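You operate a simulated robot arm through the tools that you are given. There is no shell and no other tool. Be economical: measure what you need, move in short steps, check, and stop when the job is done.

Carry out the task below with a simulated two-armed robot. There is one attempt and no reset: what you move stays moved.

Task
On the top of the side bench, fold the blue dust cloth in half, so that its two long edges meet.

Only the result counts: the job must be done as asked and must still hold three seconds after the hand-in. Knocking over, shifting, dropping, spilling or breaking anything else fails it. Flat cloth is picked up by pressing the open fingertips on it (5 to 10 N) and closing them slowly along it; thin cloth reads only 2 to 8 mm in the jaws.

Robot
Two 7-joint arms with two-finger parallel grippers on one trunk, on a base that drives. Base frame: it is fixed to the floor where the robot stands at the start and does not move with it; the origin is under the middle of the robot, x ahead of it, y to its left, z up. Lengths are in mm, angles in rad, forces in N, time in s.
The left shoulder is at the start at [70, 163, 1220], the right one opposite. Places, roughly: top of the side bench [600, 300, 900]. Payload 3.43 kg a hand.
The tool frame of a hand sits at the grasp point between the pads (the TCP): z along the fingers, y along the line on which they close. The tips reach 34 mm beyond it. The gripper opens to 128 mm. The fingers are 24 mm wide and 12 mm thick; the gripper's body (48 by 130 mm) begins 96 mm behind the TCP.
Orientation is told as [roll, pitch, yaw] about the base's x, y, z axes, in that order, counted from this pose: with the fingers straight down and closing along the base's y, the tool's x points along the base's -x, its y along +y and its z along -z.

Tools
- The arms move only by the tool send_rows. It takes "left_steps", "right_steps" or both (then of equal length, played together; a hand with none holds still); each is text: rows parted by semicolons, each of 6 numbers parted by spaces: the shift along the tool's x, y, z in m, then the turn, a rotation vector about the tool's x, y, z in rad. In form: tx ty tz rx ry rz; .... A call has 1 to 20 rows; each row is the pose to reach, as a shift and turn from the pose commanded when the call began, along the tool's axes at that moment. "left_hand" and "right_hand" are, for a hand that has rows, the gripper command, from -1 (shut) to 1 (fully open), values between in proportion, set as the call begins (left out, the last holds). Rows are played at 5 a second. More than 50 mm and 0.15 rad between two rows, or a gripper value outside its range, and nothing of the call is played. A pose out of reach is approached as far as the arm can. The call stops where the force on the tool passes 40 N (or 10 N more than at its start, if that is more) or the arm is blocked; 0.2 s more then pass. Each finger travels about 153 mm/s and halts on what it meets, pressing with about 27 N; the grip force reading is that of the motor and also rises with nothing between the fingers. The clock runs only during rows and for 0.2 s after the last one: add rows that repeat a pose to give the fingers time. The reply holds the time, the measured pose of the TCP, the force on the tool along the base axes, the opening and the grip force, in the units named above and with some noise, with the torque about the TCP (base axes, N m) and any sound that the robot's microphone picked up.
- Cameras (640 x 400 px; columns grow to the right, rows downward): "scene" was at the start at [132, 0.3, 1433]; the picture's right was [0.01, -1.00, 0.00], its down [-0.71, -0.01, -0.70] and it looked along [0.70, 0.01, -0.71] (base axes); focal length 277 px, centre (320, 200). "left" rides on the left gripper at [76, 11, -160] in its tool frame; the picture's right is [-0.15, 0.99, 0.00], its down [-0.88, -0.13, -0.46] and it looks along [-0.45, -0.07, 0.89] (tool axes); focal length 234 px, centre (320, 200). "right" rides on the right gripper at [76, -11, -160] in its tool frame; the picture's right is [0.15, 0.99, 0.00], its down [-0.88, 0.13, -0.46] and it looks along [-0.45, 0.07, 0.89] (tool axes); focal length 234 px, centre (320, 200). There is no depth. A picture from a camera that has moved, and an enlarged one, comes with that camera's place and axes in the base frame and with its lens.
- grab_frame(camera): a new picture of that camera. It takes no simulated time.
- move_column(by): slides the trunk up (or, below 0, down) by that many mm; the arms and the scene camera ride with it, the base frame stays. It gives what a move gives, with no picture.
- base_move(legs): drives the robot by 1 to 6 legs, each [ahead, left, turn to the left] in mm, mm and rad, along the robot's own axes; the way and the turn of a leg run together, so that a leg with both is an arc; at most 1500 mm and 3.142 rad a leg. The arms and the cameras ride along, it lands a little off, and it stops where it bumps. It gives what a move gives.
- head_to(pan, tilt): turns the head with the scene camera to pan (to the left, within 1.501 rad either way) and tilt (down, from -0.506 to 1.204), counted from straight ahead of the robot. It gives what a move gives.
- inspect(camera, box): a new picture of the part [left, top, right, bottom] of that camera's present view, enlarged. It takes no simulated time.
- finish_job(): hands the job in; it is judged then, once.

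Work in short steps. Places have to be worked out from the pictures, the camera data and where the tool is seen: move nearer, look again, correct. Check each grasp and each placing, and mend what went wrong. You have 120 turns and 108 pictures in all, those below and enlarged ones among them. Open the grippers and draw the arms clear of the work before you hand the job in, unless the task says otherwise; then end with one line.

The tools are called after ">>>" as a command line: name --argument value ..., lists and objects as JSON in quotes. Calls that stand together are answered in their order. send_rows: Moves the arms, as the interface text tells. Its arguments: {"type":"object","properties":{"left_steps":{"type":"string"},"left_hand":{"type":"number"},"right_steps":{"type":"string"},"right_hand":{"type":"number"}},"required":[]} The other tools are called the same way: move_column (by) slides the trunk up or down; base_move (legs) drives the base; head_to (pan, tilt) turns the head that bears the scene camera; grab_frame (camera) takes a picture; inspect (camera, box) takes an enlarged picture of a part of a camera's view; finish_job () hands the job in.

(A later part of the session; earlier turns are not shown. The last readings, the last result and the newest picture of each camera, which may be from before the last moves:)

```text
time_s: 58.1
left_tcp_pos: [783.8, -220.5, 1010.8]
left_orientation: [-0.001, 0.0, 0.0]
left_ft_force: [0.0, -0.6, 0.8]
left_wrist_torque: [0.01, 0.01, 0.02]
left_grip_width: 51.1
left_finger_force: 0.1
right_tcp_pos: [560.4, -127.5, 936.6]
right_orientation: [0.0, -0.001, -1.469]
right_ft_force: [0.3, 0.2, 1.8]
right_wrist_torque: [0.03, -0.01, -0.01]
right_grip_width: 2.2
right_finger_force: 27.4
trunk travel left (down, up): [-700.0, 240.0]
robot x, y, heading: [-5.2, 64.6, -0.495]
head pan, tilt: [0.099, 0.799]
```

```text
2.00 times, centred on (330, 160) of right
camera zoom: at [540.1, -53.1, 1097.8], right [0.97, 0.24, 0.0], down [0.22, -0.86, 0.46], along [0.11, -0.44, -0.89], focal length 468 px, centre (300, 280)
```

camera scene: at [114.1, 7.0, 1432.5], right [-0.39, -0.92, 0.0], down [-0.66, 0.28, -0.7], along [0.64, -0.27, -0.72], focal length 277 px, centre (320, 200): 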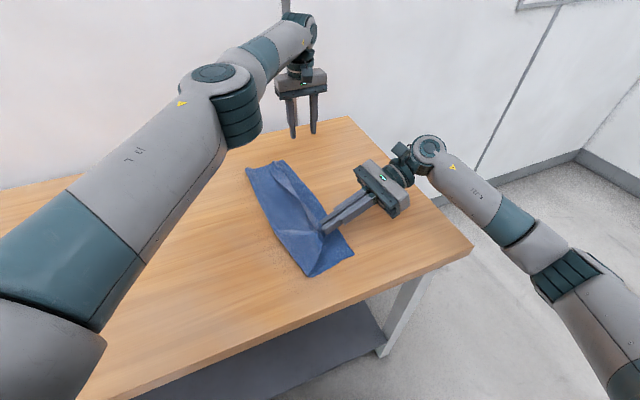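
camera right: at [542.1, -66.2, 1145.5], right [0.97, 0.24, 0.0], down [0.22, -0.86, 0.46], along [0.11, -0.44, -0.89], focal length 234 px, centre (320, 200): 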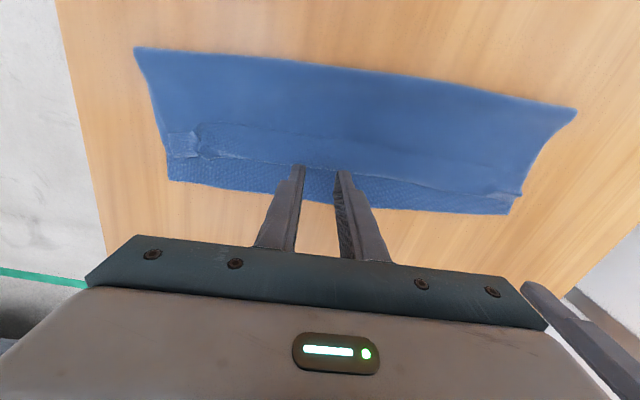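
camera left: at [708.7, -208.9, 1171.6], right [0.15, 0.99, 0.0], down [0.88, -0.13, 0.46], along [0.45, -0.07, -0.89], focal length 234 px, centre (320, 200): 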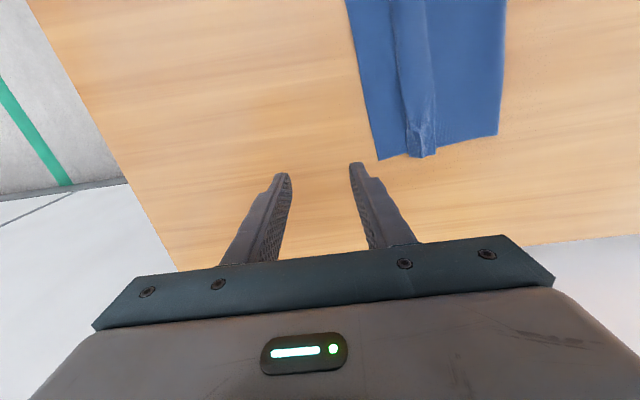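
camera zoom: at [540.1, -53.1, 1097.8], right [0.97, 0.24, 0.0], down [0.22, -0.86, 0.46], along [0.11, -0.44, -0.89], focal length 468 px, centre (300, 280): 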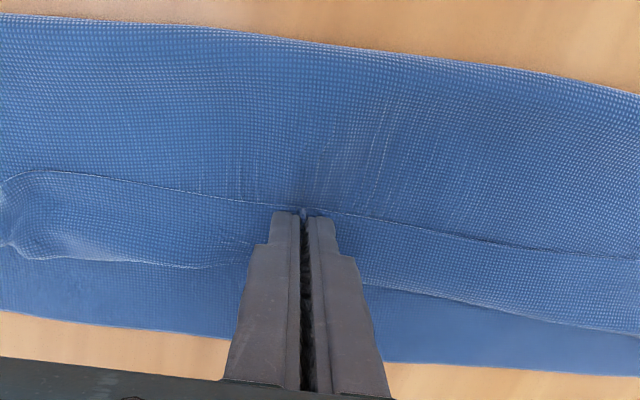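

The strip is gripped (2.2 mm). I'll lift and roll it upright as before.

>>> send_rows --right_steps "-0.005 0 -0.008 0 0.149 0; -0.010 0 -0.015 0 0.298 0; -0.0145 0 -0.0215 0 0.446 0; -0.019 0 -0.0276 0 0.595 0; -0.023 0 -0.033 0 0.744 0; -0.0264 0 -0.0376 0 0.892 0; -0.029 0 -0.042 0 1.041 0; -0.031 0 -0.046 0 1.19 0; -0.031 0 -0.046 0 1.19 0"

>>> grab_frame --camera "right"

>>> grab_frame --camera "left"

>>> inspect --camera "scene" --box '[230, 130, 390, 290]'

```text
time_s: 60.1
left_tcp_pos: [785.4, -220.7, 1010.5]
left_orientation: [0.001, 0.0, -0.001]
left_ft_force: [0.7, -0.1, -1.1]
left_wrist_torque: [0.0, -0.01, 0.01]
left_grip_width: 51.2
left_finger_force: 0.0
right_tcp_pos: [560.9, -157.5, 983.5]
right_orientation: [0.001, 1.191, -1.469]
right_ft_force: [-0.4, 0.2, -0.2]
right_wrist_torque: [-0.02, -0.01, 0.01]
right_grip_width: 2.1
right_finger_force: 27.3
trunk travel left (down, up): [-700.0, 240.0]
robot x, y, heading: [-3.5, 64.2, -0.494]
head pan, tilt: [0.099, 0.799]
```

```text
48 pictures are left
camera right: at [562.4, -278.9, 1113.6], right [0.98, 0.15, 0.14], down [0.2, -0.73, -0.65], along [0.0, 0.66, -0.75], focal length 234 px, centre (320, 200)
```

right: 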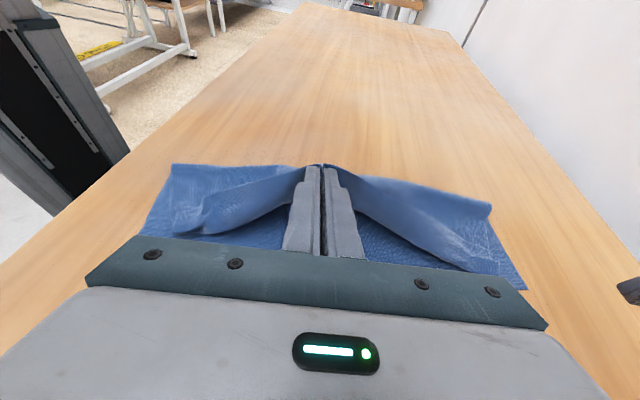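

```text
47 pictures are left
camera left: at [708.5, -208.6, 1171.9], right [0.15, 0.99, 0.0], down [0.88, -0.13, 0.46], along [0.45, -0.07, -0.89], focal length 234 px, centre (320, 200)
```

left: 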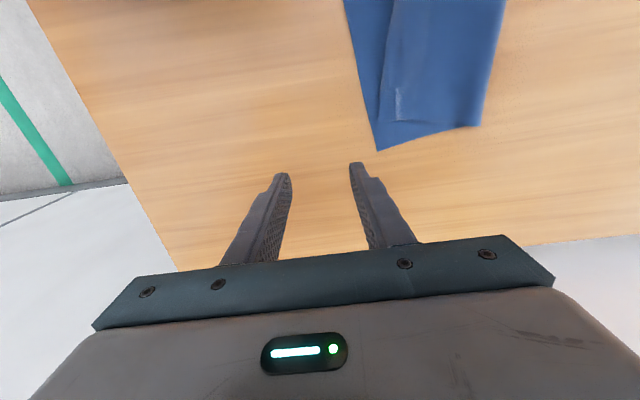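

```text
2.50 times, centred on (310, 210) of scene
camera zoom: at [114.0, 7.0, 1432.5], right [-0.39, -0.92, 0.0], down [-0.66, 0.28, -0.7], along [0.64, -0.27, -0.72], focal length 694 px, centre (345, 175)
```

zoom: 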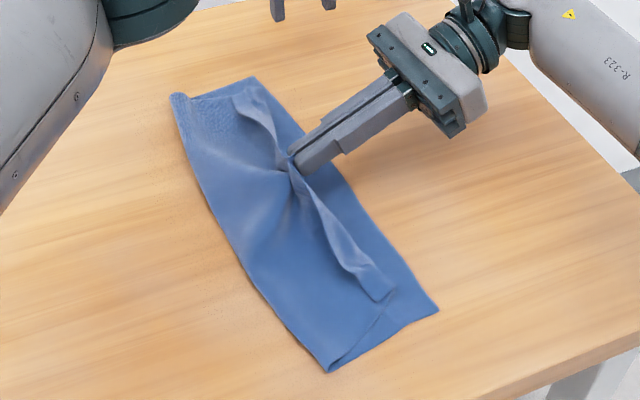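

The strip now stands upright along nearly its whole length; its free edge beside the right hand is at about (625,-117,968). I'll bring the left hand above that edge to pinch it as a single sheet.

>>> send_rows --left_steps "0 0 -0.03 0 0 0; 0.02 0.01 -0.06 0 0 0; 0.05 0.03 -0.06 0 0 0; 0.09 0.05 -0.06 0 0 0; 0.13 0.075 -0.06 0 0 0; 0.162 0.098 -0.06 0 0 0; 0.162 0.098 -0.04 0 0 0; 0.162 0.098 -0.04 0 0 0" --left_hand -0.1

>>> grab_frame --camera "left"

>>> grab_frame --camera "right"

```text
time_s: 61.9
left_tcp_pos: [621.9, -121.4, 1051.9]
left_orientation: [-0.002, -0.001, 0.0]
left_ft_force: [-0.2, 0.2, 0.0]
left_wrist_torque: [0.0, -0.01, 0.02]
left_grip_width: 57.7
left_finger_force: 0.1
right_tcp_pos: [561.4, -157.0, 983.6]
right_orientation: [0.002, 1.191, -1.468]
right_ft_force: [0.0, 0.9, 0.6]
right_wrist_torque: [0.0, -0.01, -0.02]
right_grip_width: 2.1
right_finger_force: 27.3
trunk travel left (down, up): [-700.0, 240.0]
robot x, y, heading: [0.1, 63.4, -0.495]
head pan, tilt: [0.099, 0.799]
```

```text
45 pictures are left
camera left: at [546.1, -110.3, 1212.2], right [0.15, 0.99, 0.0], down [0.88, -0.13, 0.46], along [0.45, -0.07, -0.89], focal length 234 px, centre (320, 200)
```

left: 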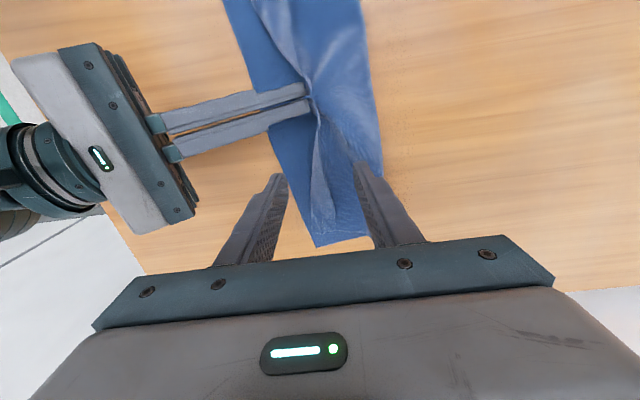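

```text
44 pictures are left
camera right: at [562.2, -278.4, 1114.0], right [0.98, 0.15, 0.14], down [0.21, -0.73, -0.65], along [0.0, 0.66, -0.75], focal length 234 px, centre (320, 200)
```

right: 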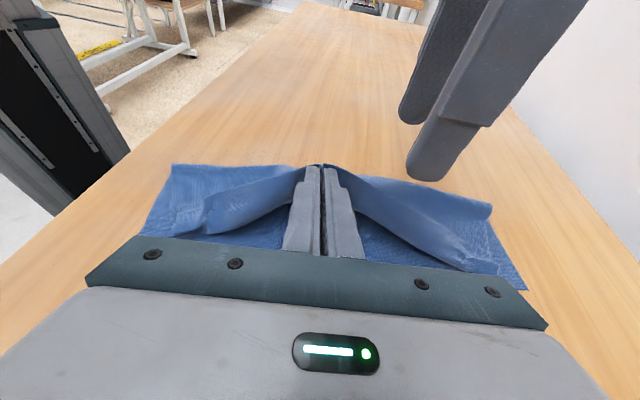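

I'll zoom in from above to locate the free edge relative to the left fingers.

>>> inspect --camera "left" --box '[240, 60, 400, 260]'

```text
2.00 times, centred on (320, 160) of left
camera zoom: at [546.1, -110.3, 1212.2], right [0.15, 0.99, 0.0], down [0.88, -0.13, 0.46], along [0.45, -0.07, -0.89], focal length 468 px, centre (320, 280)
```

zoom: 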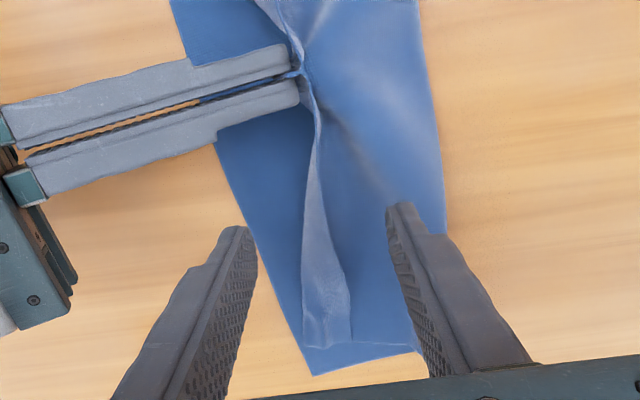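

The free edge near x≈608 is at y≈-118, nearly vertical. I'll lower the left hand astride it.

>>> send_rows --left_steps "0.013 0.001 0.015 0 0 0; 0.013 0.001 0.03 0 0 0; 0.013 0.001 0.045 0 0 0; 0.013 0.001 0.058 0 0 0; 0.013 0.001 0.067 0 0 0; 0.013 0.001 0.067 0 0 0"

>>> inspect --camera "left" --box '[220, 60, 420, 260]'

>>> inspect --camera "right" --box '[260, 100, 500, 290]'

```text
time_s: 63.3
left_tcp_pos: [609.1, -120.4, 983.3]
left_orientation: [0.0, -0.001, 0.0]
left_ft_force: [-0.6, -0.6, -0.2]
left_wrist_torque: [0.0, 0.02, -0.02]
left_grip_width: 57.9
left_finger_force: 0.1
right_tcp_pos: [561.0, -158.0, 983.4]
right_orientation: [0.0, 1.19, -1.469]
right_ft_force: [-0.1, 1.2, -1.6]
right_wrist_torque: [-0.03, 0.03, 0.01]
right_grip_width: 2.3
right_finger_force: 27.5
trunk travel left (down, up): [-700.0, 240.0]
robot x, y, heading: [-3.1, 60.0, -0.493]
head pan, tilt: [0.099, 0.799]
```

```text
2.00 times, centred on (320, 160) of left
camera zoom: at [533.7, -109.7, 1144.4], right [0.15, 0.99, 0.0], down [0.88, -0.13, 0.46], along [0.45, -0.07, -0.89], focal length 468 px, centre (320, 280)
```

zoom: 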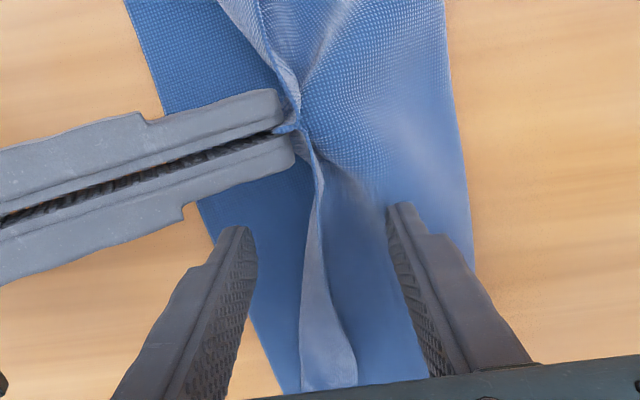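

```text
2.11 times, centred on (380, 195) of right
camera zoom: at [562.5, -278.8, 1113.7], right [0.98, 0.15, 0.14], down [0.2, -0.73, -0.65], along [0.0, 0.66, -0.75], focal length 493 px, centre (194, 210)
```

zoom: 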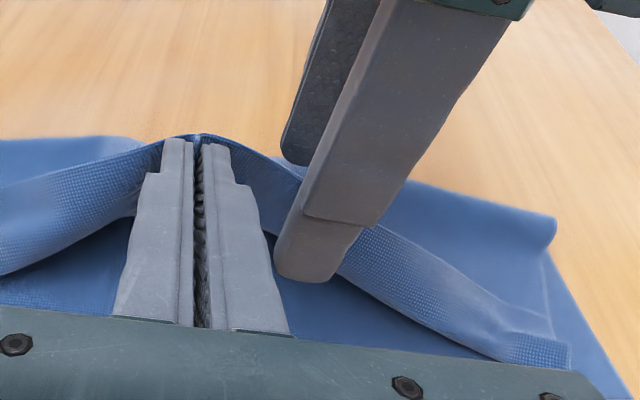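

The left fingers straddle the standing strip cleanly. I'll raise 5 mm so only the upper part is taken, then close.

>>> send_rows --left_steps "0 0 -0.005 0 0 0; 0 0 -0.005 0 0 0" --left_hand -0.6

>>> send_rows --left_steps "0 0 0 0 0 0; 0 0 0 0 0 0; 0 0 0 0 0 0" --left_hand -1

>>> inspect --camera "left" --box '[220, 60, 420, 260]'

>>> inspect --camera "right" --box '[260, 100, 500, 290]'

```text
time_s: 63.9
left_tcp_pos: [609.6, -121.3, 989.7]
left_orientation: [-0.001, 0.001, -0.001]
left_ft_force: [-0.6, -0.4, -0.1]
left_wrist_torque: [0.03, -0.07, 0.02]
left_grip_width: 25.8
left_finger_force: 0.0
right_tcp_pos: [561.8, -158.3, 982.8]
right_orientation: [0.0, 1.189, -1.47]
right_ft_force: [0.1, 0.7, 0.3]
right_wrist_torque: [-0.02, -0.03, 0.0]
right_grip_width: 2.4
right_finger_force: 27.3
trunk travel left (down, up): [-700.0, 240.0]
robot x, y, heading: [-3.7, 63.4, -0.499]
head pan, tilt: [0.099, 0.799]
```

```text
time_s: 64.7
left_tcp_pos: [609.7, -120.4, 988.9]
left_orientation: [0.0, 0.0, 0.001]
left_ft_force: [-0.4, -0.1, 1.5]
left_wrist_torque: [0.0, -0.02, 0.04]
left_grip_width: 2.0
left_finger_force: 26.9
right_tcp_pos: [562.1, -157.8, 982.9]
right_orientation: [-0.002, 1.192, -1.47]
right_ft_force: [0.3, 1.1, -0.1]
right_wrist_torque: [-0.02, 0.03, -0.01]
right_grip_width: 1.9
right_finger_force: 26.8
trunk travel left (down, up): [-700.0, 240.0]
robot x, y, heading: [-7.4, 61.4, -0.496]
head pan, tilt: [0.099, 0.799]
```

```text
2.00 times, centred on (320, 160) of left
camera zoom: at [533.7, -109.7, 1149.6], right [0.15, 0.99, 0.0], down [0.88, -0.13, 0.46], along [0.45, -0.07, -0.89], focal length 468 px, centre (320, 280)
```

zoom: 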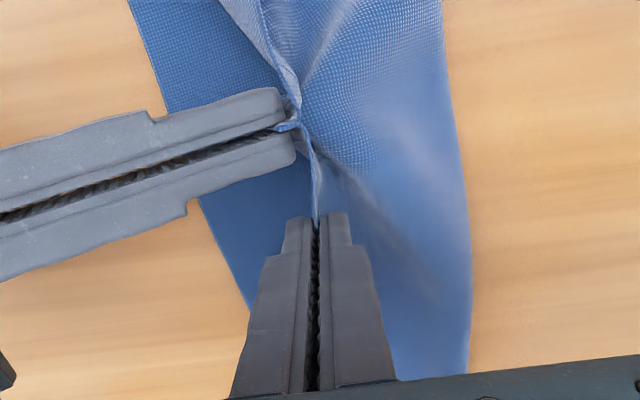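

```text
2.11 times, centred on (380, 195) of right
camera zoom: at [562.5, -278.8, 1113.7], right [0.98, 0.15, 0.14], down [0.2, -0.73, -0.65], along [0.0, 0.66, -0.75], focal length 493 px, centre (194, 210)
```

zoom: 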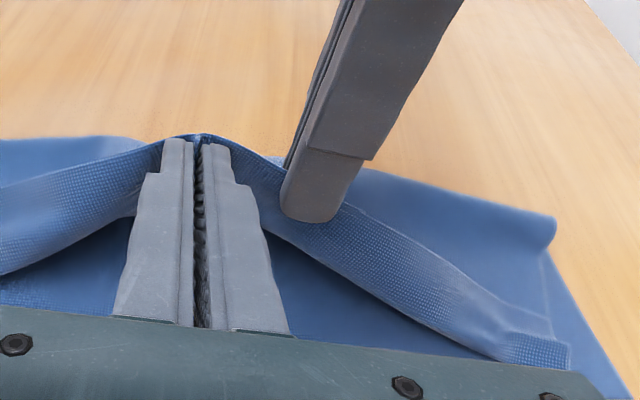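

The left hand now holds the free edge as a proper single sheet. I'll release the right hand and back it off, then raise the left so the crease hangs open.

>>> send_rows --right_steps "0 0 0 0 0 0; 0 0 -0.010 0 0 0; 0 0 -0.04 0 0 0; 0 0 -0.08 0 0 0; 0 0 -0.12 0 0 0; 0 0 -0.12 0 0 0" --right_hand -0.5

>>> send_rows --left_steps "0 0.002 -0.01 0 0 0; 0 0.005 -0.02 0 0 0; 0 0.009 -0.03 0 0 0; 0 0.014 -0.04 0 0 0; 0 0.02 -0.05 0 0 0; 0 0.02 -0.05 0 0 0"

>>> grab_frame --camera "right"

>>> inspect --camera "scene" --box '[230, 130, 390, 290]'

```text
time_s: 66.1
left_tcp_pos: [609.7, -121.8, 989.9]
left_orientation: [0.001, -0.001, 0.0]
left_ft_force: [0.0, -0.4, 0.3]
left_wrist_torque: [0.02, 0.0, 0.01]
left_grip_width: 2.1
left_finger_force: 26.5
right_tcp_pos: [574.5, -268.9, 1026.0]
right_orientation: [0.0, 1.192, -1.471]
right_ft_force: [-0.7, 0.8, -0.2]
right_wrist_torque: [0.01, 0.0, 0.0]
right_grip_width: 31.9
right_finger_force: 0.1
trunk travel left (down, up): [-700.0, 240.0]
robot x, y, heading: [-4.9, 62.1, -0.49]
head pan, tilt: [0.099, 0.799]
```

```text
time_s: 67.5
left_tcp_pos: [609.7, -101.6, 1038.8]
left_orientation: [0.001, 0.0, -0.001]
left_ft_force: [-1.2, -0.1, 0.5]
left_wrist_torque: [0.02, 0.02, -0.02]
left_grip_width: 1.9
left_finger_force: 26.7
right_tcp_pos: [573.1, -268.8, 1026.7]
right_orientation: [0.001, 1.189, -1.47]
right_ft_force: [0.1, -0.4, 0.3]
right_wrist_torque: [-0.02, -0.03, 0.0]
right_grip_width: 31.9
right_finger_force: 0.1
trunk travel left (down, up): [-700.0, 240.0]
robot x, y, heading: [-4.1, 61.9, -0.495]
head pan, tilt: [0.099, 0.799]
```

```text
38 pictures are left
camera right: at [574.2, -390.5, 1157.2], right [0.98, 0.15, 0.14], down [0.2, -0.73, -0.65], along [0.0, 0.66, -0.75], focal length 234 px, centre (320, 200)
```

right: 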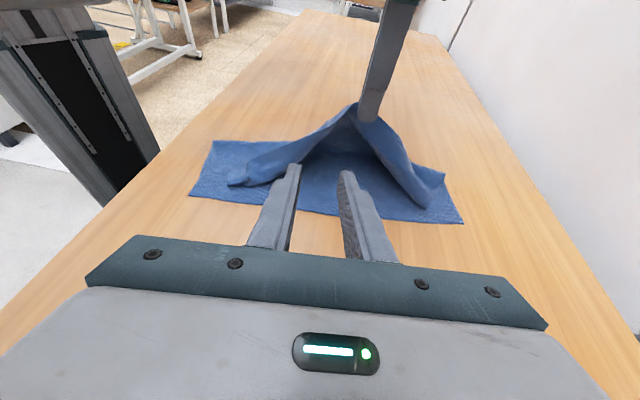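

```text
2.50 times, centred on (310, 210) of scene
camera zoom: at [114.3, 6.6, 1432.4], right [-0.39, -0.92, 0.0], down [-0.66, 0.28, -0.7], along [0.64, -0.27, -0.72], focal length 694 px, centre (345, 175)
```

zoom: 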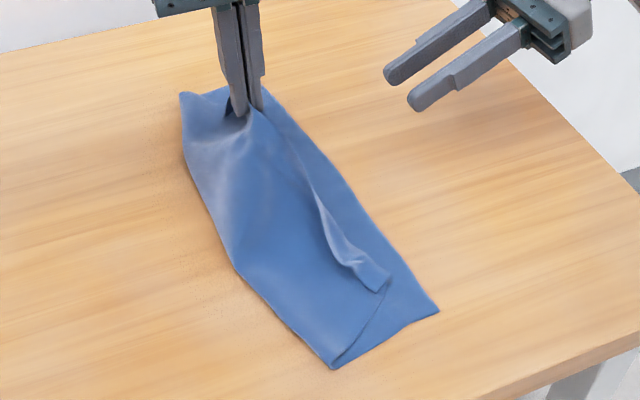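

The crease has opened in the middle. Now I'll lay the edge outward along an arc onto the lower edge.

>>> send_rows --left_steps "0 -0.009 0.003 0 0 0; 0 -0.018 0.008 0 0 0; 0 -0.028 0.016 0 0 0; 0 -0.038 0.027 0 0 0; 0 -0.046 0.040 0 0 0; 0 -0.053 0.055 0 0 0; 0 -0.057 0.068 0 0 0; 0 -0.060 0.080 0 0 0; 0 -0.061 0.090 0 0 0; 0 -0.061 0.090 0 0 0"

>>> grab_frame --camera "right"

>>> inspect --camera "scene" --box '[230, 130, 390, 290]'

```text
time_s: 69.7
left_tcp_pos: [610.3, -162.3, 950.6]
left_orientation: [-0.001, -0.001, 0.001]
left_ft_force: [-0.4, -0.4, 0.1]
left_wrist_torque: [0.03, -0.01, -0.02]
left_grip_width: 2.0
left_finger_force: 26.7
right_tcp_pos: [573.6, -269.3, 1026.3]
right_orientation: [0.0, 1.191, -1.468]
right_ft_force: [0.4, 0.4, -0.2]
right_wrist_torque: [-0.02, 0.01, 0.03]
right_grip_width: 32.1
right_finger_force: 0.0
trunk travel left (down, up): [-700.0, 240.0]
robot x, y, heading: [-7.2, 62.5, -0.492]
head pan, tilt: [0.099, 0.799]
```

```text
36 pictures are left
camera right: at [574.0, -390.3, 1157.4], right [0.98, 0.15, 0.14], down [0.21, -0.73, -0.65], along [0.0, 0.66, -0.75], focal length 234 px, centre (320, 200)
```

right: 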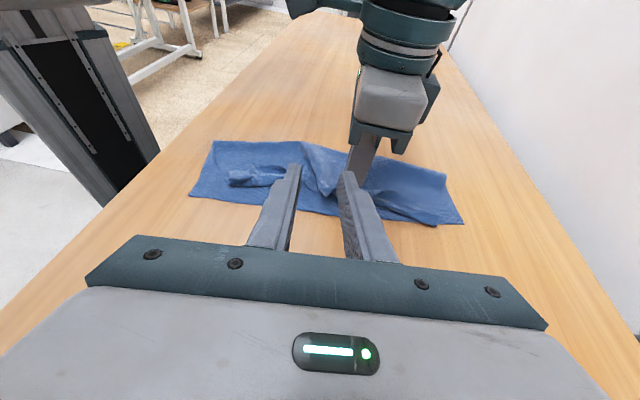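

```text
2.50 times, centred on (310, 210) of scene
camera zoom: at [114.1, 6.9, 1432.4], right [-0.39, -0.92, 0.0], down [-0.66, 0.28, -0.7], along [0.64, -0.27, -0.72], focal length 694 px, centre (345, 175)
```

zoom: 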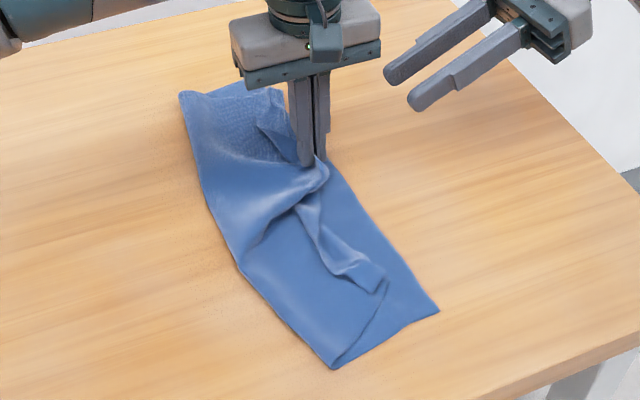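

The middle is laid out but both ends stay doubled. I'll lift the middle again with the left, and get the right hand upright so it can take the free edge nearer the near end as a sheet too.

>>> send_rows --left_steps "0 0.002 -0.010 0 0 0; 0 0.004 -0.022 0 0 0; 0 0.008 -0.035 0 0 0; 0 0.015 -0.050 0 0 0; 0 0.023 -0.063 0 0 0; 0 0.033 -0.074 0 0 0; 0 0.043 -0.082 0 0 0; 0 0.052 -0.087 0 0 0; 0 0.061 -0.090 0 0 0; 0 0.061 -0.090 0 0 0" --right_steps "0.006 -0.007 -0.002 0 -0.132 0; 0.012 -0.015 -0.004 0 -0.264 0; 0.018 -0.023 -0.005 0 -0.397 0; 0.024 -0.031 -0.006 0 -0.529 0; 0.030 -0.039 -0.007 0 -0.661 0; 0.036 -0.047 -0.008 0 -0.793 0; 0.042 -0.055 -0.010 0 -0.926 0; 0.046 -0.063 -0.011 0 -1.058 0; 0.049 -0.070 -0.012 0 -1.19 0; 0.049 -0.070 -0.012 0 -1.19 0"

>>> send_rows --right_steps "0 0 0 0 0 -0.147; 0 0 0 0 0 -0.294; 0 0 0 0 0 -0.441; 0 0 0 0 0 -0.588; 0 0 0 0 0 -0.735; 0 0 0 0 0 -0.882; 0 0 0 0 0 -1.029; 0 0 0 0 0 -1.176; 0 0 0 0 0 -1.323; 0 0 0 0 0 -1.47; 0 0 0 0 0 -1.47" --right_hand -0.1

>>> grab_frame --camera "right"

>>> inspect --camera "scene" --box '[230, 130, 390, 290]'

```text
time_s: 71.9
left_tcp_pos: [609.7, -102.2, 1040.0]
left_orientation: [0.0, 0.0, 0.0]
left_ft_force: [0.2, 0.9, -0.3]
left_wrist_torque: [0.04, 0.03, 0.02]
left_grip_width: 1.8
left_finger_force: 27.2
right_tcp_pos: [503.5, -270.6, 1076.3]
right_orientation: [0.0, 0.001, -1.471]
right_ft_force: [-0.1, 0.2, 0.0]
right_wrist_torque: [0.01, 0.0, 0.03]
right_grip_width: 32.1
right_finger_force: 0.1
trunk travel left (down, up): [-700.0, 240.0]
robot x, y, heading: [-4.8, 65.0, -0.495]
head pan, tilt: [0.099, 0.799]
```

```text
time_s: 74.3
left_tcp_pos: [609.3, -99.6, 1039.2]
left_orientation: [0.001, 0.0, 0.0]
left_ft_force: [0.9, 0.0, -0.2]
left_wrist_torque: [-0.05, 0.04, -0.01]
left_grip_width: 2.0
left_finger_force: 27.3
right_tcp_pos: [503.2, -269.7, 1077.1]
right_orientation: [-0.001, 0.002, 0.002]
right_ft_force: [-0.5, -0.4, 1.0]
right_wrist_torque: [0.02, 0.02, -0.01]
right_grip_width: 57.5
right_finger_force: 0.0
trunk travel left (down, up): [-700.0, 240.0]
robot x, y, heading: [-4.9, 65.7, -0.496]
head pan, tilt: [0.099, 0.799]
```

```text
34 pictures are left
camera right: at [427.0, -280.6, 1238.4], right [-0.15, 0.99, 0.0], down [0.88, 0.13, 0.46], along [0.45, 0.07, -0.89], focal length 234 px, centre (320, 200)
```

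right: 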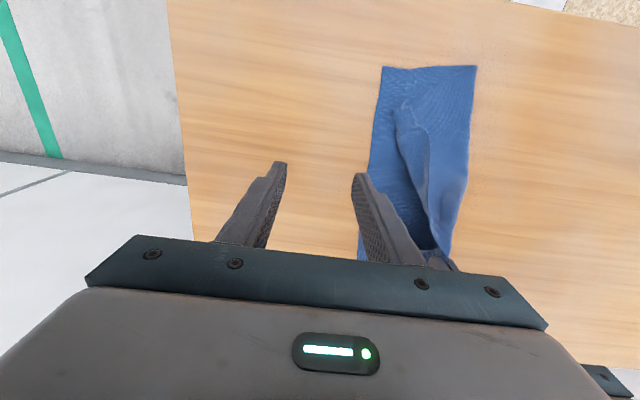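

```text
2.50 times, centred on (310, 210) of scene
camera zoom: at [114.2, 6.8, 1432.4], right [-0.39, -0.92, 0.0], down [-0.66, 0.28, -0.7], along [0.64, -0.27, -0.72], focal length 694 px, centre (345, 175)
```

zoom: 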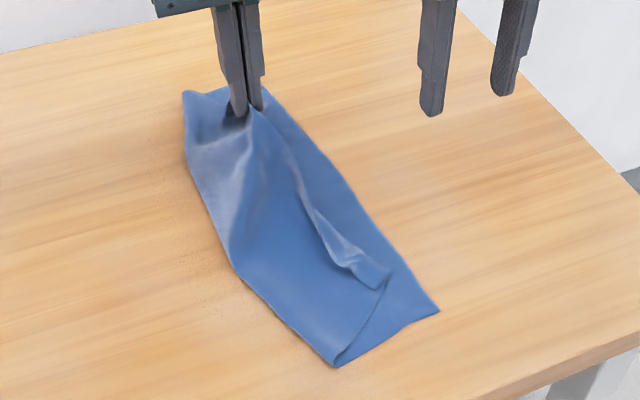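

I'll zoom in on the near half of the edge.

>>> inspect --camera "right" --box '[340, 50, 500, 280]'

```text
1.74 times, centred on (420, 165) of right
camera zoom: at [427.0, -280.6, 1238.4], right [-0.15, 0.99, 0.0], down [0.88, 0.13, 0.46], along [0.45, 0.07, -0.89], focal length 407 px, centre (146, 261)
```

zoom: 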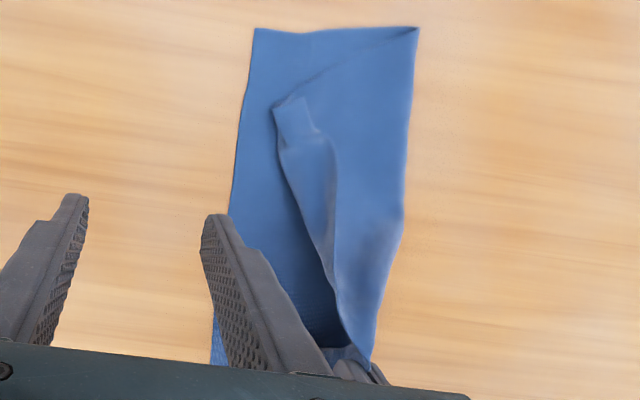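

The left camera would foul the right hand here, so instead I'll lay the middle back out with the left, release it, and then flip each end, with the open middle pulling them outward. The right hand moves clear at the same time.

>>> send_rows --left_steps "0 -0.009 0.003 0 0 0; 0 -0.018 0.008 0 0 0; 0 -0.028 0.016 0 0 0; 0 -0.038 0.027 0 0 0; 0 -0.048 0.040 0 0 0; 0 -0.057 0.055 0 0 0; 0 -0.062 0.070 0 0 0; 0 -0.066 0.085 0 0 0; 0 -0.068 0.097 0 0 0; 0 -0.068 0.097 0 0 0"

>>> send_rows --left_steps "0 0 0 0 0 0; 0 0 -0.002 0 0 0; 0 0 -0.03 0 0 0; 0 0 -0.07 0 0 0; 0 0 -0.12 0 0 0; 0 0 -0.12 0 0 0" --left_hand -0.6

>>> grab_frame --camera "right"

>>> grab_frame --camera "left"

>>> inspect --camera "scene" --box '[230, 130, 390, 290]'

```text
time_s: 76.5
left_tcp_pos: [610.0, -169.1, 941.7]
left_orientation: [0.0, 0.0, 0.001]
left_ft_force: [-0.3, -0.1, 0.5]
left_wrist_torque: [-0.01, -0.04, 0.03]
left_grip_width: 1.8
left_finger_force: 27.1
right_tcp_pos: [502.8, -267.7, 1077.2]
right_orientation: [-0.001, -0.001, 0.0]
right_ft_force: [0.0, -0.2, -0.2]
right_wrist_torque: [-0.01, 0.0, -0.01]
right_grip_width: 57.2
right_finger_force: 0.0
trunk travel left (down, up): [-700.0, 240.0]
robot x, y, heading: [-5.1, 59.6, -0.496]
head pan, tilt: [0.099, 0.799]
```

```text
time_s: 77.9
left_tcp_pos: [609.7, -169.8, 1062.3]
left_orientation: [-0.001, 0.001, 0.0]
left_ft_force: [0.5, -0.2, 0.0]
left_wrist_torque: [-0.03, 0.01, -0.02]
left_grip_width: 25.3
left_finger_force: 0.1
right_tcp_pos: [503.5, -269.8, 1077.0]
right_orientation: [0.0, -0.001, -0.002]
right_ft_force: [1.0, 0.0, -0.1]
right_wrist_torque: [0.03, 0.02, -0.01]
right_grip_width: 57.5
right_finger_force: 0.1
trunk travel left (down, up): [-700.0, 240.0]
robot x, y, heading: [-4.8, 62.6, -0.499]
head pan, tilt: [0.099, 0.799]
```

```text
31 pictures are left
camera right: at [427.5, -280.5, 1238.1], right [-0.15, 0.99, 0.0], down [0.88, 0.13, 0.46], along [0.45, 0.07, -0.89], focal length 234 px, centre (320, 200)
```

right: 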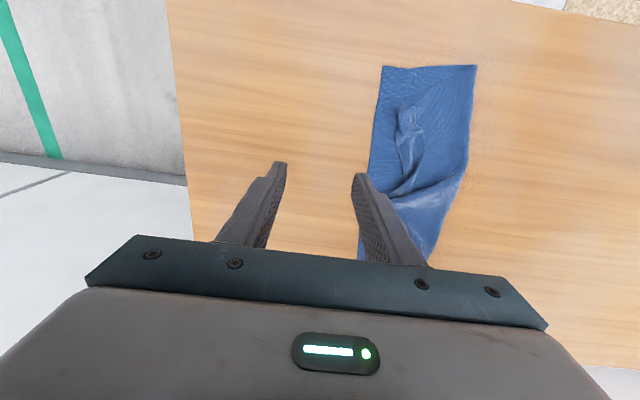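

```text
30 pictures are left
camera left: at [533.7, -158.1, 1222.7], right [0.15, 0.99, 0.0], down [0.88, -0.13, 0.46], along [0.45, -0.07, -0.89], focal length 234 px, centre (320, 200)
```

left: 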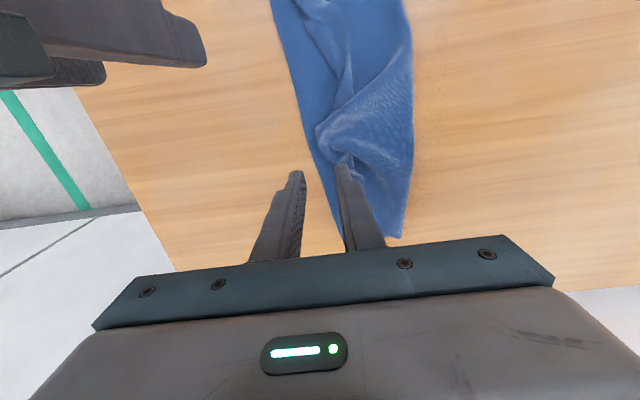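

```text
2.50 times, centred on (310, 210) of scene
camera zoom: at [114.9, 6.8, 1432.3], right [-0.39, -0.92, 0.0], down [-0.66, 0.28, -0.7], along [0.64, -0.27, -0.72], focal length 694 px, centre (345, 175)
```

zoom: 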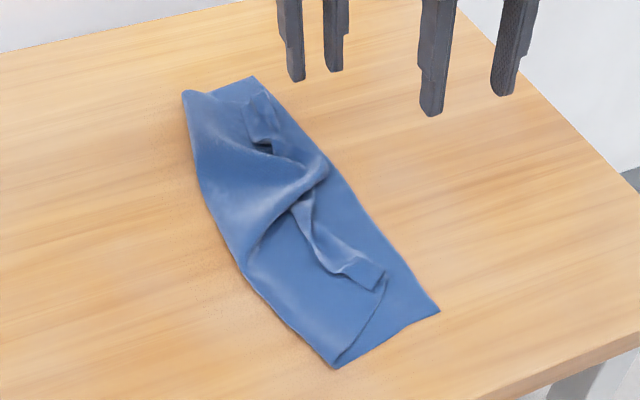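

The middle is now out at the lower edge, with both ends still tucked. I'll look closely at the state of each end.

>>> inspect --camera "left" --box '[240, 0, 440, 250]'

>>> inspect --camera "right" --box '[350, 50, 490, 220]'

```text
1.60 times, centred on (340, 125) of left
camera zoom: at [533.7, -158.1, 1222.7], right [0.15, 0.99, 0.0], down [0.88, -0.13, 0.46], along [0.45, -0.07, -0.89], focal length 375 px, centre (288, 320)
```

zoom: 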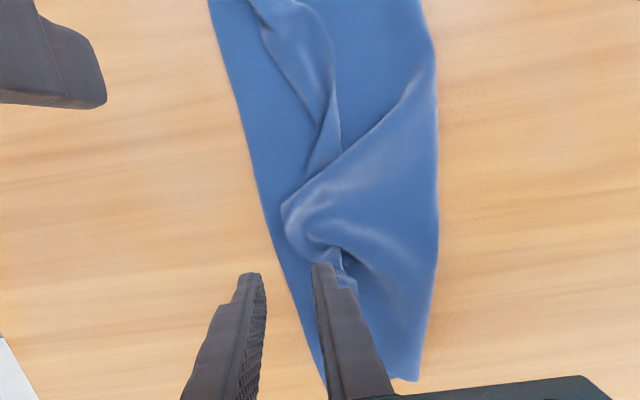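

```text
2.35 times, centred on (420, 135) of right
camera zoom: at [427.5, -280.5, 1238.1], right [-0.15, 0.99, 0.0], down [0.88, 0.13, 0.46], along [0.45, 0.07, -0.89], focal length 551 px, centre (85, 353)
```

zoom: 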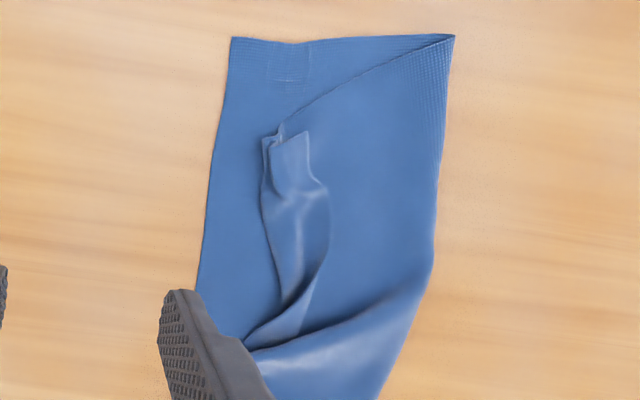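

Both ends are still tucked, so I'll treat them one at a time using the handover that worked. For the near end, the right hand pinches the strip at x≈490 and raises it, and the left takes the free edge near the corner. First I'll move the left aside and turn the right hand.

>>> send_rows --left_steps "-0.02 0.03 -0.01 0 0 0; -0.04 0.06 -0.02 0 0 0; -0.06 0.09 -0.03 0 0 0; -0.08 0.12 -0.04 0 0 0; -0.10 0.16 -0.05 0 0 0; -0.10 0.20 -0.05 0 0 0" --left_hand -0.1

>>> send_rows --right_steps "0.001 0.013 0.009 0 0 0.147; 0.003 0.026 0.018 0 0 0.294; 0.004 0.039 0.027 0 0 0.441; 0.006 0.052 0.036 0 0 0.588; 0.007 0.065 0.045 0 0 0.735; 0.009 0.078 0.054 0 0 0.882; 0.010 0.091 0.063 0 0 1.029; 0.011 0.104 0.072 0 0 1.176; 0.012 0.117 0.082 0 0 1.323; 0.013 0.129 0.092 0 0 1.470; 0.013 0.129 0.092 0 0 1.470" --right_hand -0.6

>>> inspect --camera "right" --box '[200, 40, 440, 240]'

```text
time_s: 79.3
left_tcp_pos: [708.8, 32.8, 1111.3]
left_orientation: [-0.002, 0.001, -0.001]
left_ft_force: [-0.5, -0.5, 0.1]
left_wrist_torque: [-0.04, 0.03, 0.02]
left_grip_width: 57.6
left_finger_force: 0.1
right_tcp_pos: [501.7, -267.0, 1078.6]
right_orientation: [0.0, -0.001, -0.001]
right_ft_force: [1.9, 0.2, -0.1]
right_wrist_torque: [0.01, 0.03, 0.02]
right_grip_width: 57.5
right_finger_force: 0.0
trunk travel left (down, up): [-700.0, 240.0]
robot x, y, heading: [-7.8, 59.0, -0.499]
head pan, tilt: [0.099, 0.799]
```

```text
time_s: 81.7
left_tcp_pos: [709.0, 30.0, 1112.5]
left_orientation: [-0.001, 0.0, 0.001]
left_ft_force: [-0.2, -0.1, -0.3]
left_wrist_torque: [0.01, 0.0, -0.02]
left_grip_width: 57.5
left_finger_force: 0.1
right_tcp_pos: [490.3, -140.5, 986.8]
right_orientation: [0.0, -0.002, -1.472]
right_ft_force: [1.0, 0.1, 0.6]
right_wrist_torque: [0.01, 0.01, -0.01]
right_grip_width: 25.7
right_finger_force: 0.2
trunk travel left (down, up): [-700.0, 240.0]
robot x, y, heading: [-4.3, 60.3, -0.493]
head pan, tilt: [0.099, 0.799]
```

```text
2.00 times, centred on (320, 140) of right
camera zoom: at [471.0, -66.6, 1146.3], right [0.97, 0.24, 0.0], down [0.22, -0.86, 0.46], along [0.11, -0.44, -0.89], focal length 468 px, centre (320, 320)
```

zoom: 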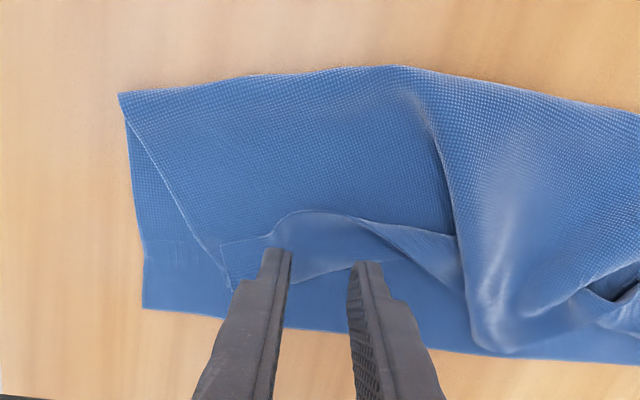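

The strip at x≈485 spans y -125 to -158, well under the fingers. I'll shift 10 mm toward the corner and lower to contact.

>>> send_rows --right_steps "0.005 -0.010 0.02 0 0 0; 0.005 -0.010 0.038 0 0 0; 0.005 -0.010 0.044 0 0 0; 0.005 -0.010 0.047 0 0 0; 0.005 -0.010 0.049 0 0 0; 0.005 -0.010 0.049 0 0 0; 0.005 -0.010 0.049 0 0 0"

```text
time_s: 83.3
left_tcp_pos: [708.2, 31.9, 1112.3]
left_orientation: [0.0, 0.0, 0.0]
left_ft_force: [-0.3, 0.1, 1.1]
left_wrist_torque: [-0.01, -0.03, -0.03]
left_grip_width: 57.6
left_finger_force: 0.1
right_tcp_pos: [479.1, -135.9, 936.9]
right_orientation: [0.0, 0.001, -1.469]
right_ft_force: [0.3, 0.0, 2.6]
right_wrist_torque: [-0.01, 0.0, -0.02]
right_grip_width: 25.7
right_finger_force: 0.0
trunk travel left (down, up): [-700.0, 240.0]
robot x, y, heading: [-6.1, 57.0, -0.493]
head pan, tilt: [0.099, 0.799]
```

Light contact. I'll close in steps.

>>> send_rows --right_steps "0 0 0.0005 0 0 0; 0 0 0.0005 0 0 0" --right_hand -0.7

>>> send_rows --right_steps "0 0 0 0 0 0; 0 0 0 0 0 0" --right_hand -0.8

>>> send_rows --right_steps "0 0 0 0 0 0; 0 0 0 0 0 0" --right_hand -0.9

>>> send_rows --right_steps "0 0 0 0 0 0; 0 0 0 0 0 0; 0 0 0 0 0 0" --right_hand -1

>>> send_rows --right_steps "-0.005 0 -0.008 0 0.149 0; -0.010 0 -0.015 0 0.298 0; -0.0145 0 -0.0215 0 0.446 0; -0.019 0 -0.0276 0 0.595 0; -0.023 0 -0.033 0 0.744 0; -0.0264 0 -0.0376 0 0.892 0; -0.029 0 -0.042 0 1.041 0; -0.031 0 -0.046 0 1.19 0; -0.031 0 -0.046 0 1.19 0"

>>> grab_frame --camera "right"

>>> inspect --camera "scene" --box '[230, 130, 390, 290]'

```text
time_s: 83.9
left_tcp_pos: [708.1, 32.2, 1112.4]
left_orientation: [0.0, 0.0, 0.0]
left_ft_force: [-0.4, -0.2, 0.1]
left_wrist_torque: [-0.01, 0.01, -0.01]
left_grip_width: 57.4
left_finger_force: 0.1
right_tcp_pos: [479.8, -136.3, 936.8]
right_orientation: [0.001, 0.001, -1.472]
right_ft_force: [-0.5, -0.8, 5.3]
right_wrist_torque: [-0.02, 0.01, 0.02]
right_grip_width: 18.7
right_finger_force: 0.1
trunk travel left (down, up): [-700.0, 240.0]
robot x, y, heading: [-7.1, 62.6, -0.495]
head pan, tilt: [0.099, 0.799]
```

```text
time_s: 84.5
left_tcp_pos: [707.9, 32.0, 1112.0]
left_orientation: [-0.002, -0.001, -0.001]
left_ft_force: [-0.9, 0.4, 0.0]
left_wrist_torque: [0.02, -0.01, -0.01]
left_grip_width: 57.6
left_finger_force: 0.0
right_tcp_pos: [479.0, -134.7, 936.9]
right_orientation: [0.001, 0.001, -1.468]
right_ft_force: [-0.7, 0.4, 5.2]
right_wrist_torque: [0.02, -0.05, 0.02]
right_grip_width: 11.9
right_finger_force: 0.1
trunk travel left (down, up): [-700.0, 240.0]
robot x, y, heading: [-6.7, 59.5, -0.495]
head pan, tilt: [0.099, 0.799]
```

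```text
time_s: 85.1
left_tcp_pos: [708.0, 30.0, 1110.9]
left_orientation: [-0.001, 0.002, -0.001]
left_ft_force: [0.0, 0.0, 0.1]
left_wrist_torque: [0.01, -0.01, 0.01]
left_grip_width: 57.8
left_finger_force: 0.0
right_tcp_pos: [479.4, -136.3, 936.7]
right_orientation: [0.0, -0.001, -1.469]
right_ft_force: [0.3, 0.1, 6.7]
right_wrist_torque: [-0.01, 0.05, -0.01]
right_grip_width: 5.5
right_finger_force: 0.0
trunk travel left (down, up): [-700.0, 240.0]
robot x, y, heading: [-6.6, 59.4, -0.495]
head pan, tilt: [0.099, 0.799]
```

```text
time_s: 85.9
left_tcp_pos: [708.3, 31.4, 1111.8]
left_orientation: [-0.001, 0.0, -0.002]
left_ft_force: [0.5, 1.2, -1.2]
left_wrist_torque: [0.03, -0.03, 0.0]
left_grip_width: 57.6
left_finger_force: 0.0
right_tcp_pos: [479.9, -136.7, 937.2]
right_orientation: [0.0, 0.0, -1.469]
right_ft_force: [1.0, 0.3, 7.8]
right_wrist_torque: [-0.03, -0.02, 0.01]
right_grip_width: 2.3
right_finger_force: 27.0
trunk travel left (down, up): [-700.0, 240.0]
robot x, y, heading: [-6.1, 63.3, -0.492]
head pan, tilt: [0.099, 0.799]
```

```text
time_s: 87.9
left_tcp_pos: [710.5, 31.2, 1111.4]
left_orientation: [0.001, -0.001, 0.0]
left_ft_force: [-0.7, 1.1, -0.7]
left_wrist_torque: [-0.01, 0.0, 0.01]
left_grip_width: 57.5
left_finger_force: 0.1
right_tcp_pos: [482.0, -167.2, 983.1]
right_orientation: [0.002, 1.194, -1.469]
right_ft_force: [0.4, 0.0, 1.1]
right_wrist_torque: [0.03, 0.02, 0.0]
right_grip_width: 2.2
right_finger_force: 27.7
trunk travel left (down, up): [-700.0, 240.0]
robot x, y, heading: [-4.2, 68.0, -0.492]
head pan, tilt: [0.099, 0.799]
```

```text
25 pictures are left
camera right: at [483.6, -288.0, 1112.9], right [0.98, 0.15, 0.14], down [0.2, -0.73, -0.65], along [0.0, 0.66, -0.75], focal length 234 px, centre (320, 200)
```

right: 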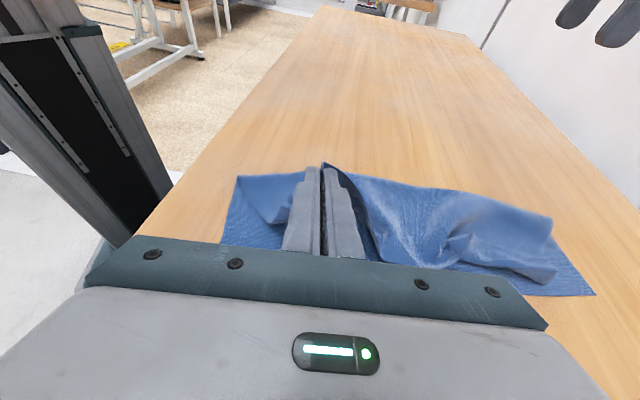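

```text
2.50 times, centred on (310, 210) of scene
camera zoom: at [114.1, 7.1, 1432.5], right [-0.39, -0.92, 0.0], down [-0.66, 0.28, -0.7], along [0.64, -0.27, -0.72], focal length 694 px, centre (345, 175)
```

zoom: 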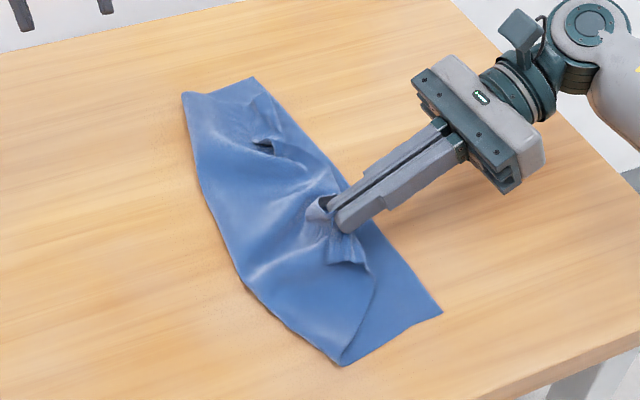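

The near end is now up, with the corner near (448,-153). I'll bring the left hand above it to take the free edge.

>>> send_rows --left_steps "0.04 -0.025 0 0 0 0; 0.08 -0.05 0 0 0 0; 0.12 -0.075 0 0 0 0; 0.16 -0.10 0 0 0 0; 0.20 -0.125 0.01 0 0 0; 0.24 -0.15 0.03 0 0 0; 0.27 -0.173 0.05 0 0 0; 0.27 -0.173 0.05 0 0 0" --left_hand -0.1

>>> inspect --camera "left" --box '[200, 40, 440, 260]'

```text
refused: row 6 steps farther than a row can; nothing moved
```

```text
1.82 times, centred on (320, 150) of left
camera zoom: at [632.8, 42.6, 1272.2], right [0.15, 0.99, 0.0], down [0.88, -0.13, 0.46], along [0.45, -0.07, -0.89], focal length 426 px, centre (320, 291)
```

zoom: 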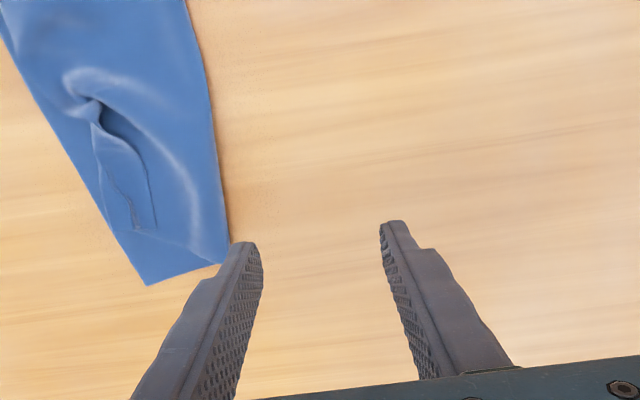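

The step was slightly too large, so I'll resend with smaller ones.

>>> send_rows --left_steps "0.035 -0.022 0 0 0 0; 0.07 -0.044 0 0 0 0; 0.105 -0.066 0 0 0 0; 0.14 -0.088 0.005 0 0 0; 0.175 -0.11 0.012 0 0 0; 0.21 -0.132 0.022 0 0 0; 0.24 -0.153 0.034 0 0 0; 0.27 -0.173 0.05 0 0 0; 0.27 -0.173 0.05 0 0 0" --left_hand -0.1

>>> inspect --camera "left" --box '[200, 40, 440, 260]'

```text
time_s: 89.9
left_tcp_pos: [438.4, -141.2, 1061.8]
left_orientation: [-0.001, 0.001, 0.0]
left_ft_force: [0.5, 0.5, -0.8]
left_wrist_torque: [-0.02, 0.0, -0.02]
left_grip_width: 57.6
left_finger_force: 0.0
right_tcp_pos: [482.3, -167.1, 982.2]
right_orientation: [0.0, 1.189, -1.471]
right_ft_force: [0.2, 0.1, 0.3]
right_wrist_torque: [0.06, 0.05, -0.02]
right_grip_width: 2.6
right_finger_force: 26.8
trunk travel left (down, up): [-700.0, 240.0]
robot x, y, heading: [-2.8, 60.5, -0.498]
head pan, tilt: [0.099, 0.799]
```

```text
1.82 times, centred on (320, 150) of left
camera zoom: at [362.9, -130.2, 1222.4], right [0.15, 0.99, 0.0], down [0.88, -0.13, 0.46], along [0.45, -0.07, -0.89], focal length 426 px, centre (320, 291)
```

zoom: 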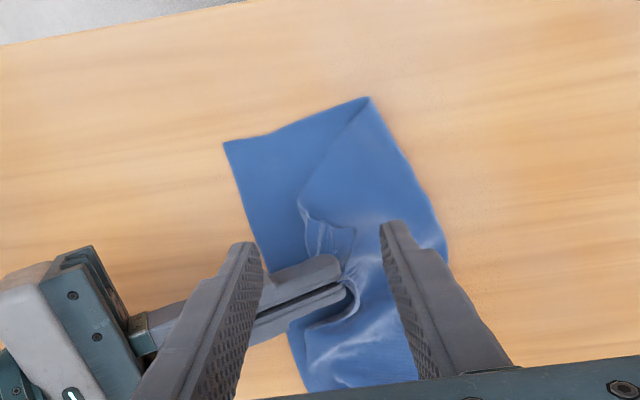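

The flap's near corner starts at x≈451, just beside the right fingers. I'll lower the left at x≈448 astride that corner; the gap to the right fingers is only a few mm, so I'll go slowly.

>>> send_rows --left_steps "-0.009 0 0.02 0 0 0; -0.009 0 0.04 0 0 0; -0.009 0 0.055 0 0 0; -0.009 0 0.07 0 0 0; -0.009 0 0.083 0 0 0; -0.009 0 0.083 0 0 0"

>>> inspect --camera "left" --box '[220, 80, 420, 260]'

>>> inspect --camera "right" --box '[180, 110, 400, 280]'

```text
time_s: 91.3
left_tcp_pos: [448.4, -142.6, 978.9]
left_orientation: [-0.001, 0.0, -0.002]
left_ft_force: [-0.1, -0.5, -0.5]
left_wrist_torque: [0.01, 0.0, -0.02]
left_grip_width: 57.6
left_finger_force: 0.1
right_tcp_pos: [482.8, -166.9, 982.3]
right_orientation: [0.0, 1.189, -1.469]
right_ft_force: [-1.7, 0.7, -0.1]
right_wrist_torque: [-0.02, -0.04, 0.0]
right_grip_width: 2.3
right_finger_force: 27.3
trunk travel left (down, up): [-700.0, 240.0]
robot x, y, heading: [-4.7, 64.6, -0.498]
head pan, tilt: [0.099, 0.799]
```

```text
2.22 times, centred on (320, 170) of left
camera zoom: at [372.1, -130.5, 1139.2], right [0.15, 0.99, 0.0], down [0.88, -0.13, 0.46], along [0.45, -0.07, -0.89], focal length 520 px, centre (320, 267)
```

zoom: 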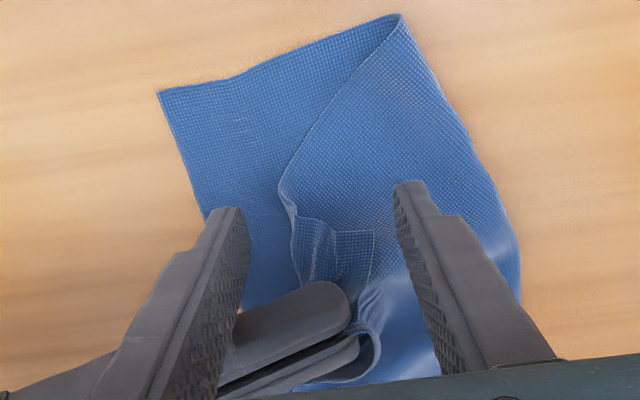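

```text
2.35 times, centred on (290, 195) of right
camera zoom: at [483.7, -287.8, 1112.9], right [0.98, 0.15, 0.14], down [0.21, -0.73, -0.65], along [0.0, 0.66, -0.75], focal length 551 px, centre (391, 212)
```

zoom: 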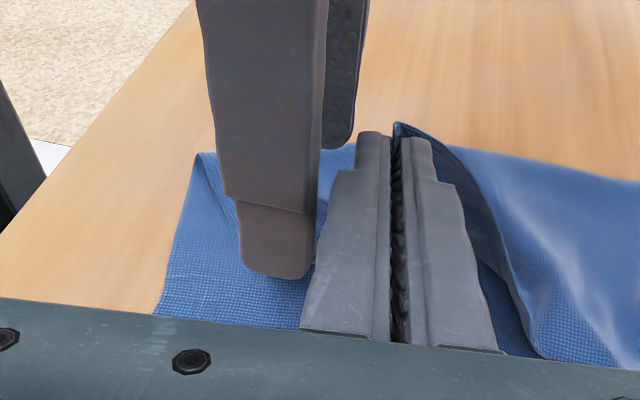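

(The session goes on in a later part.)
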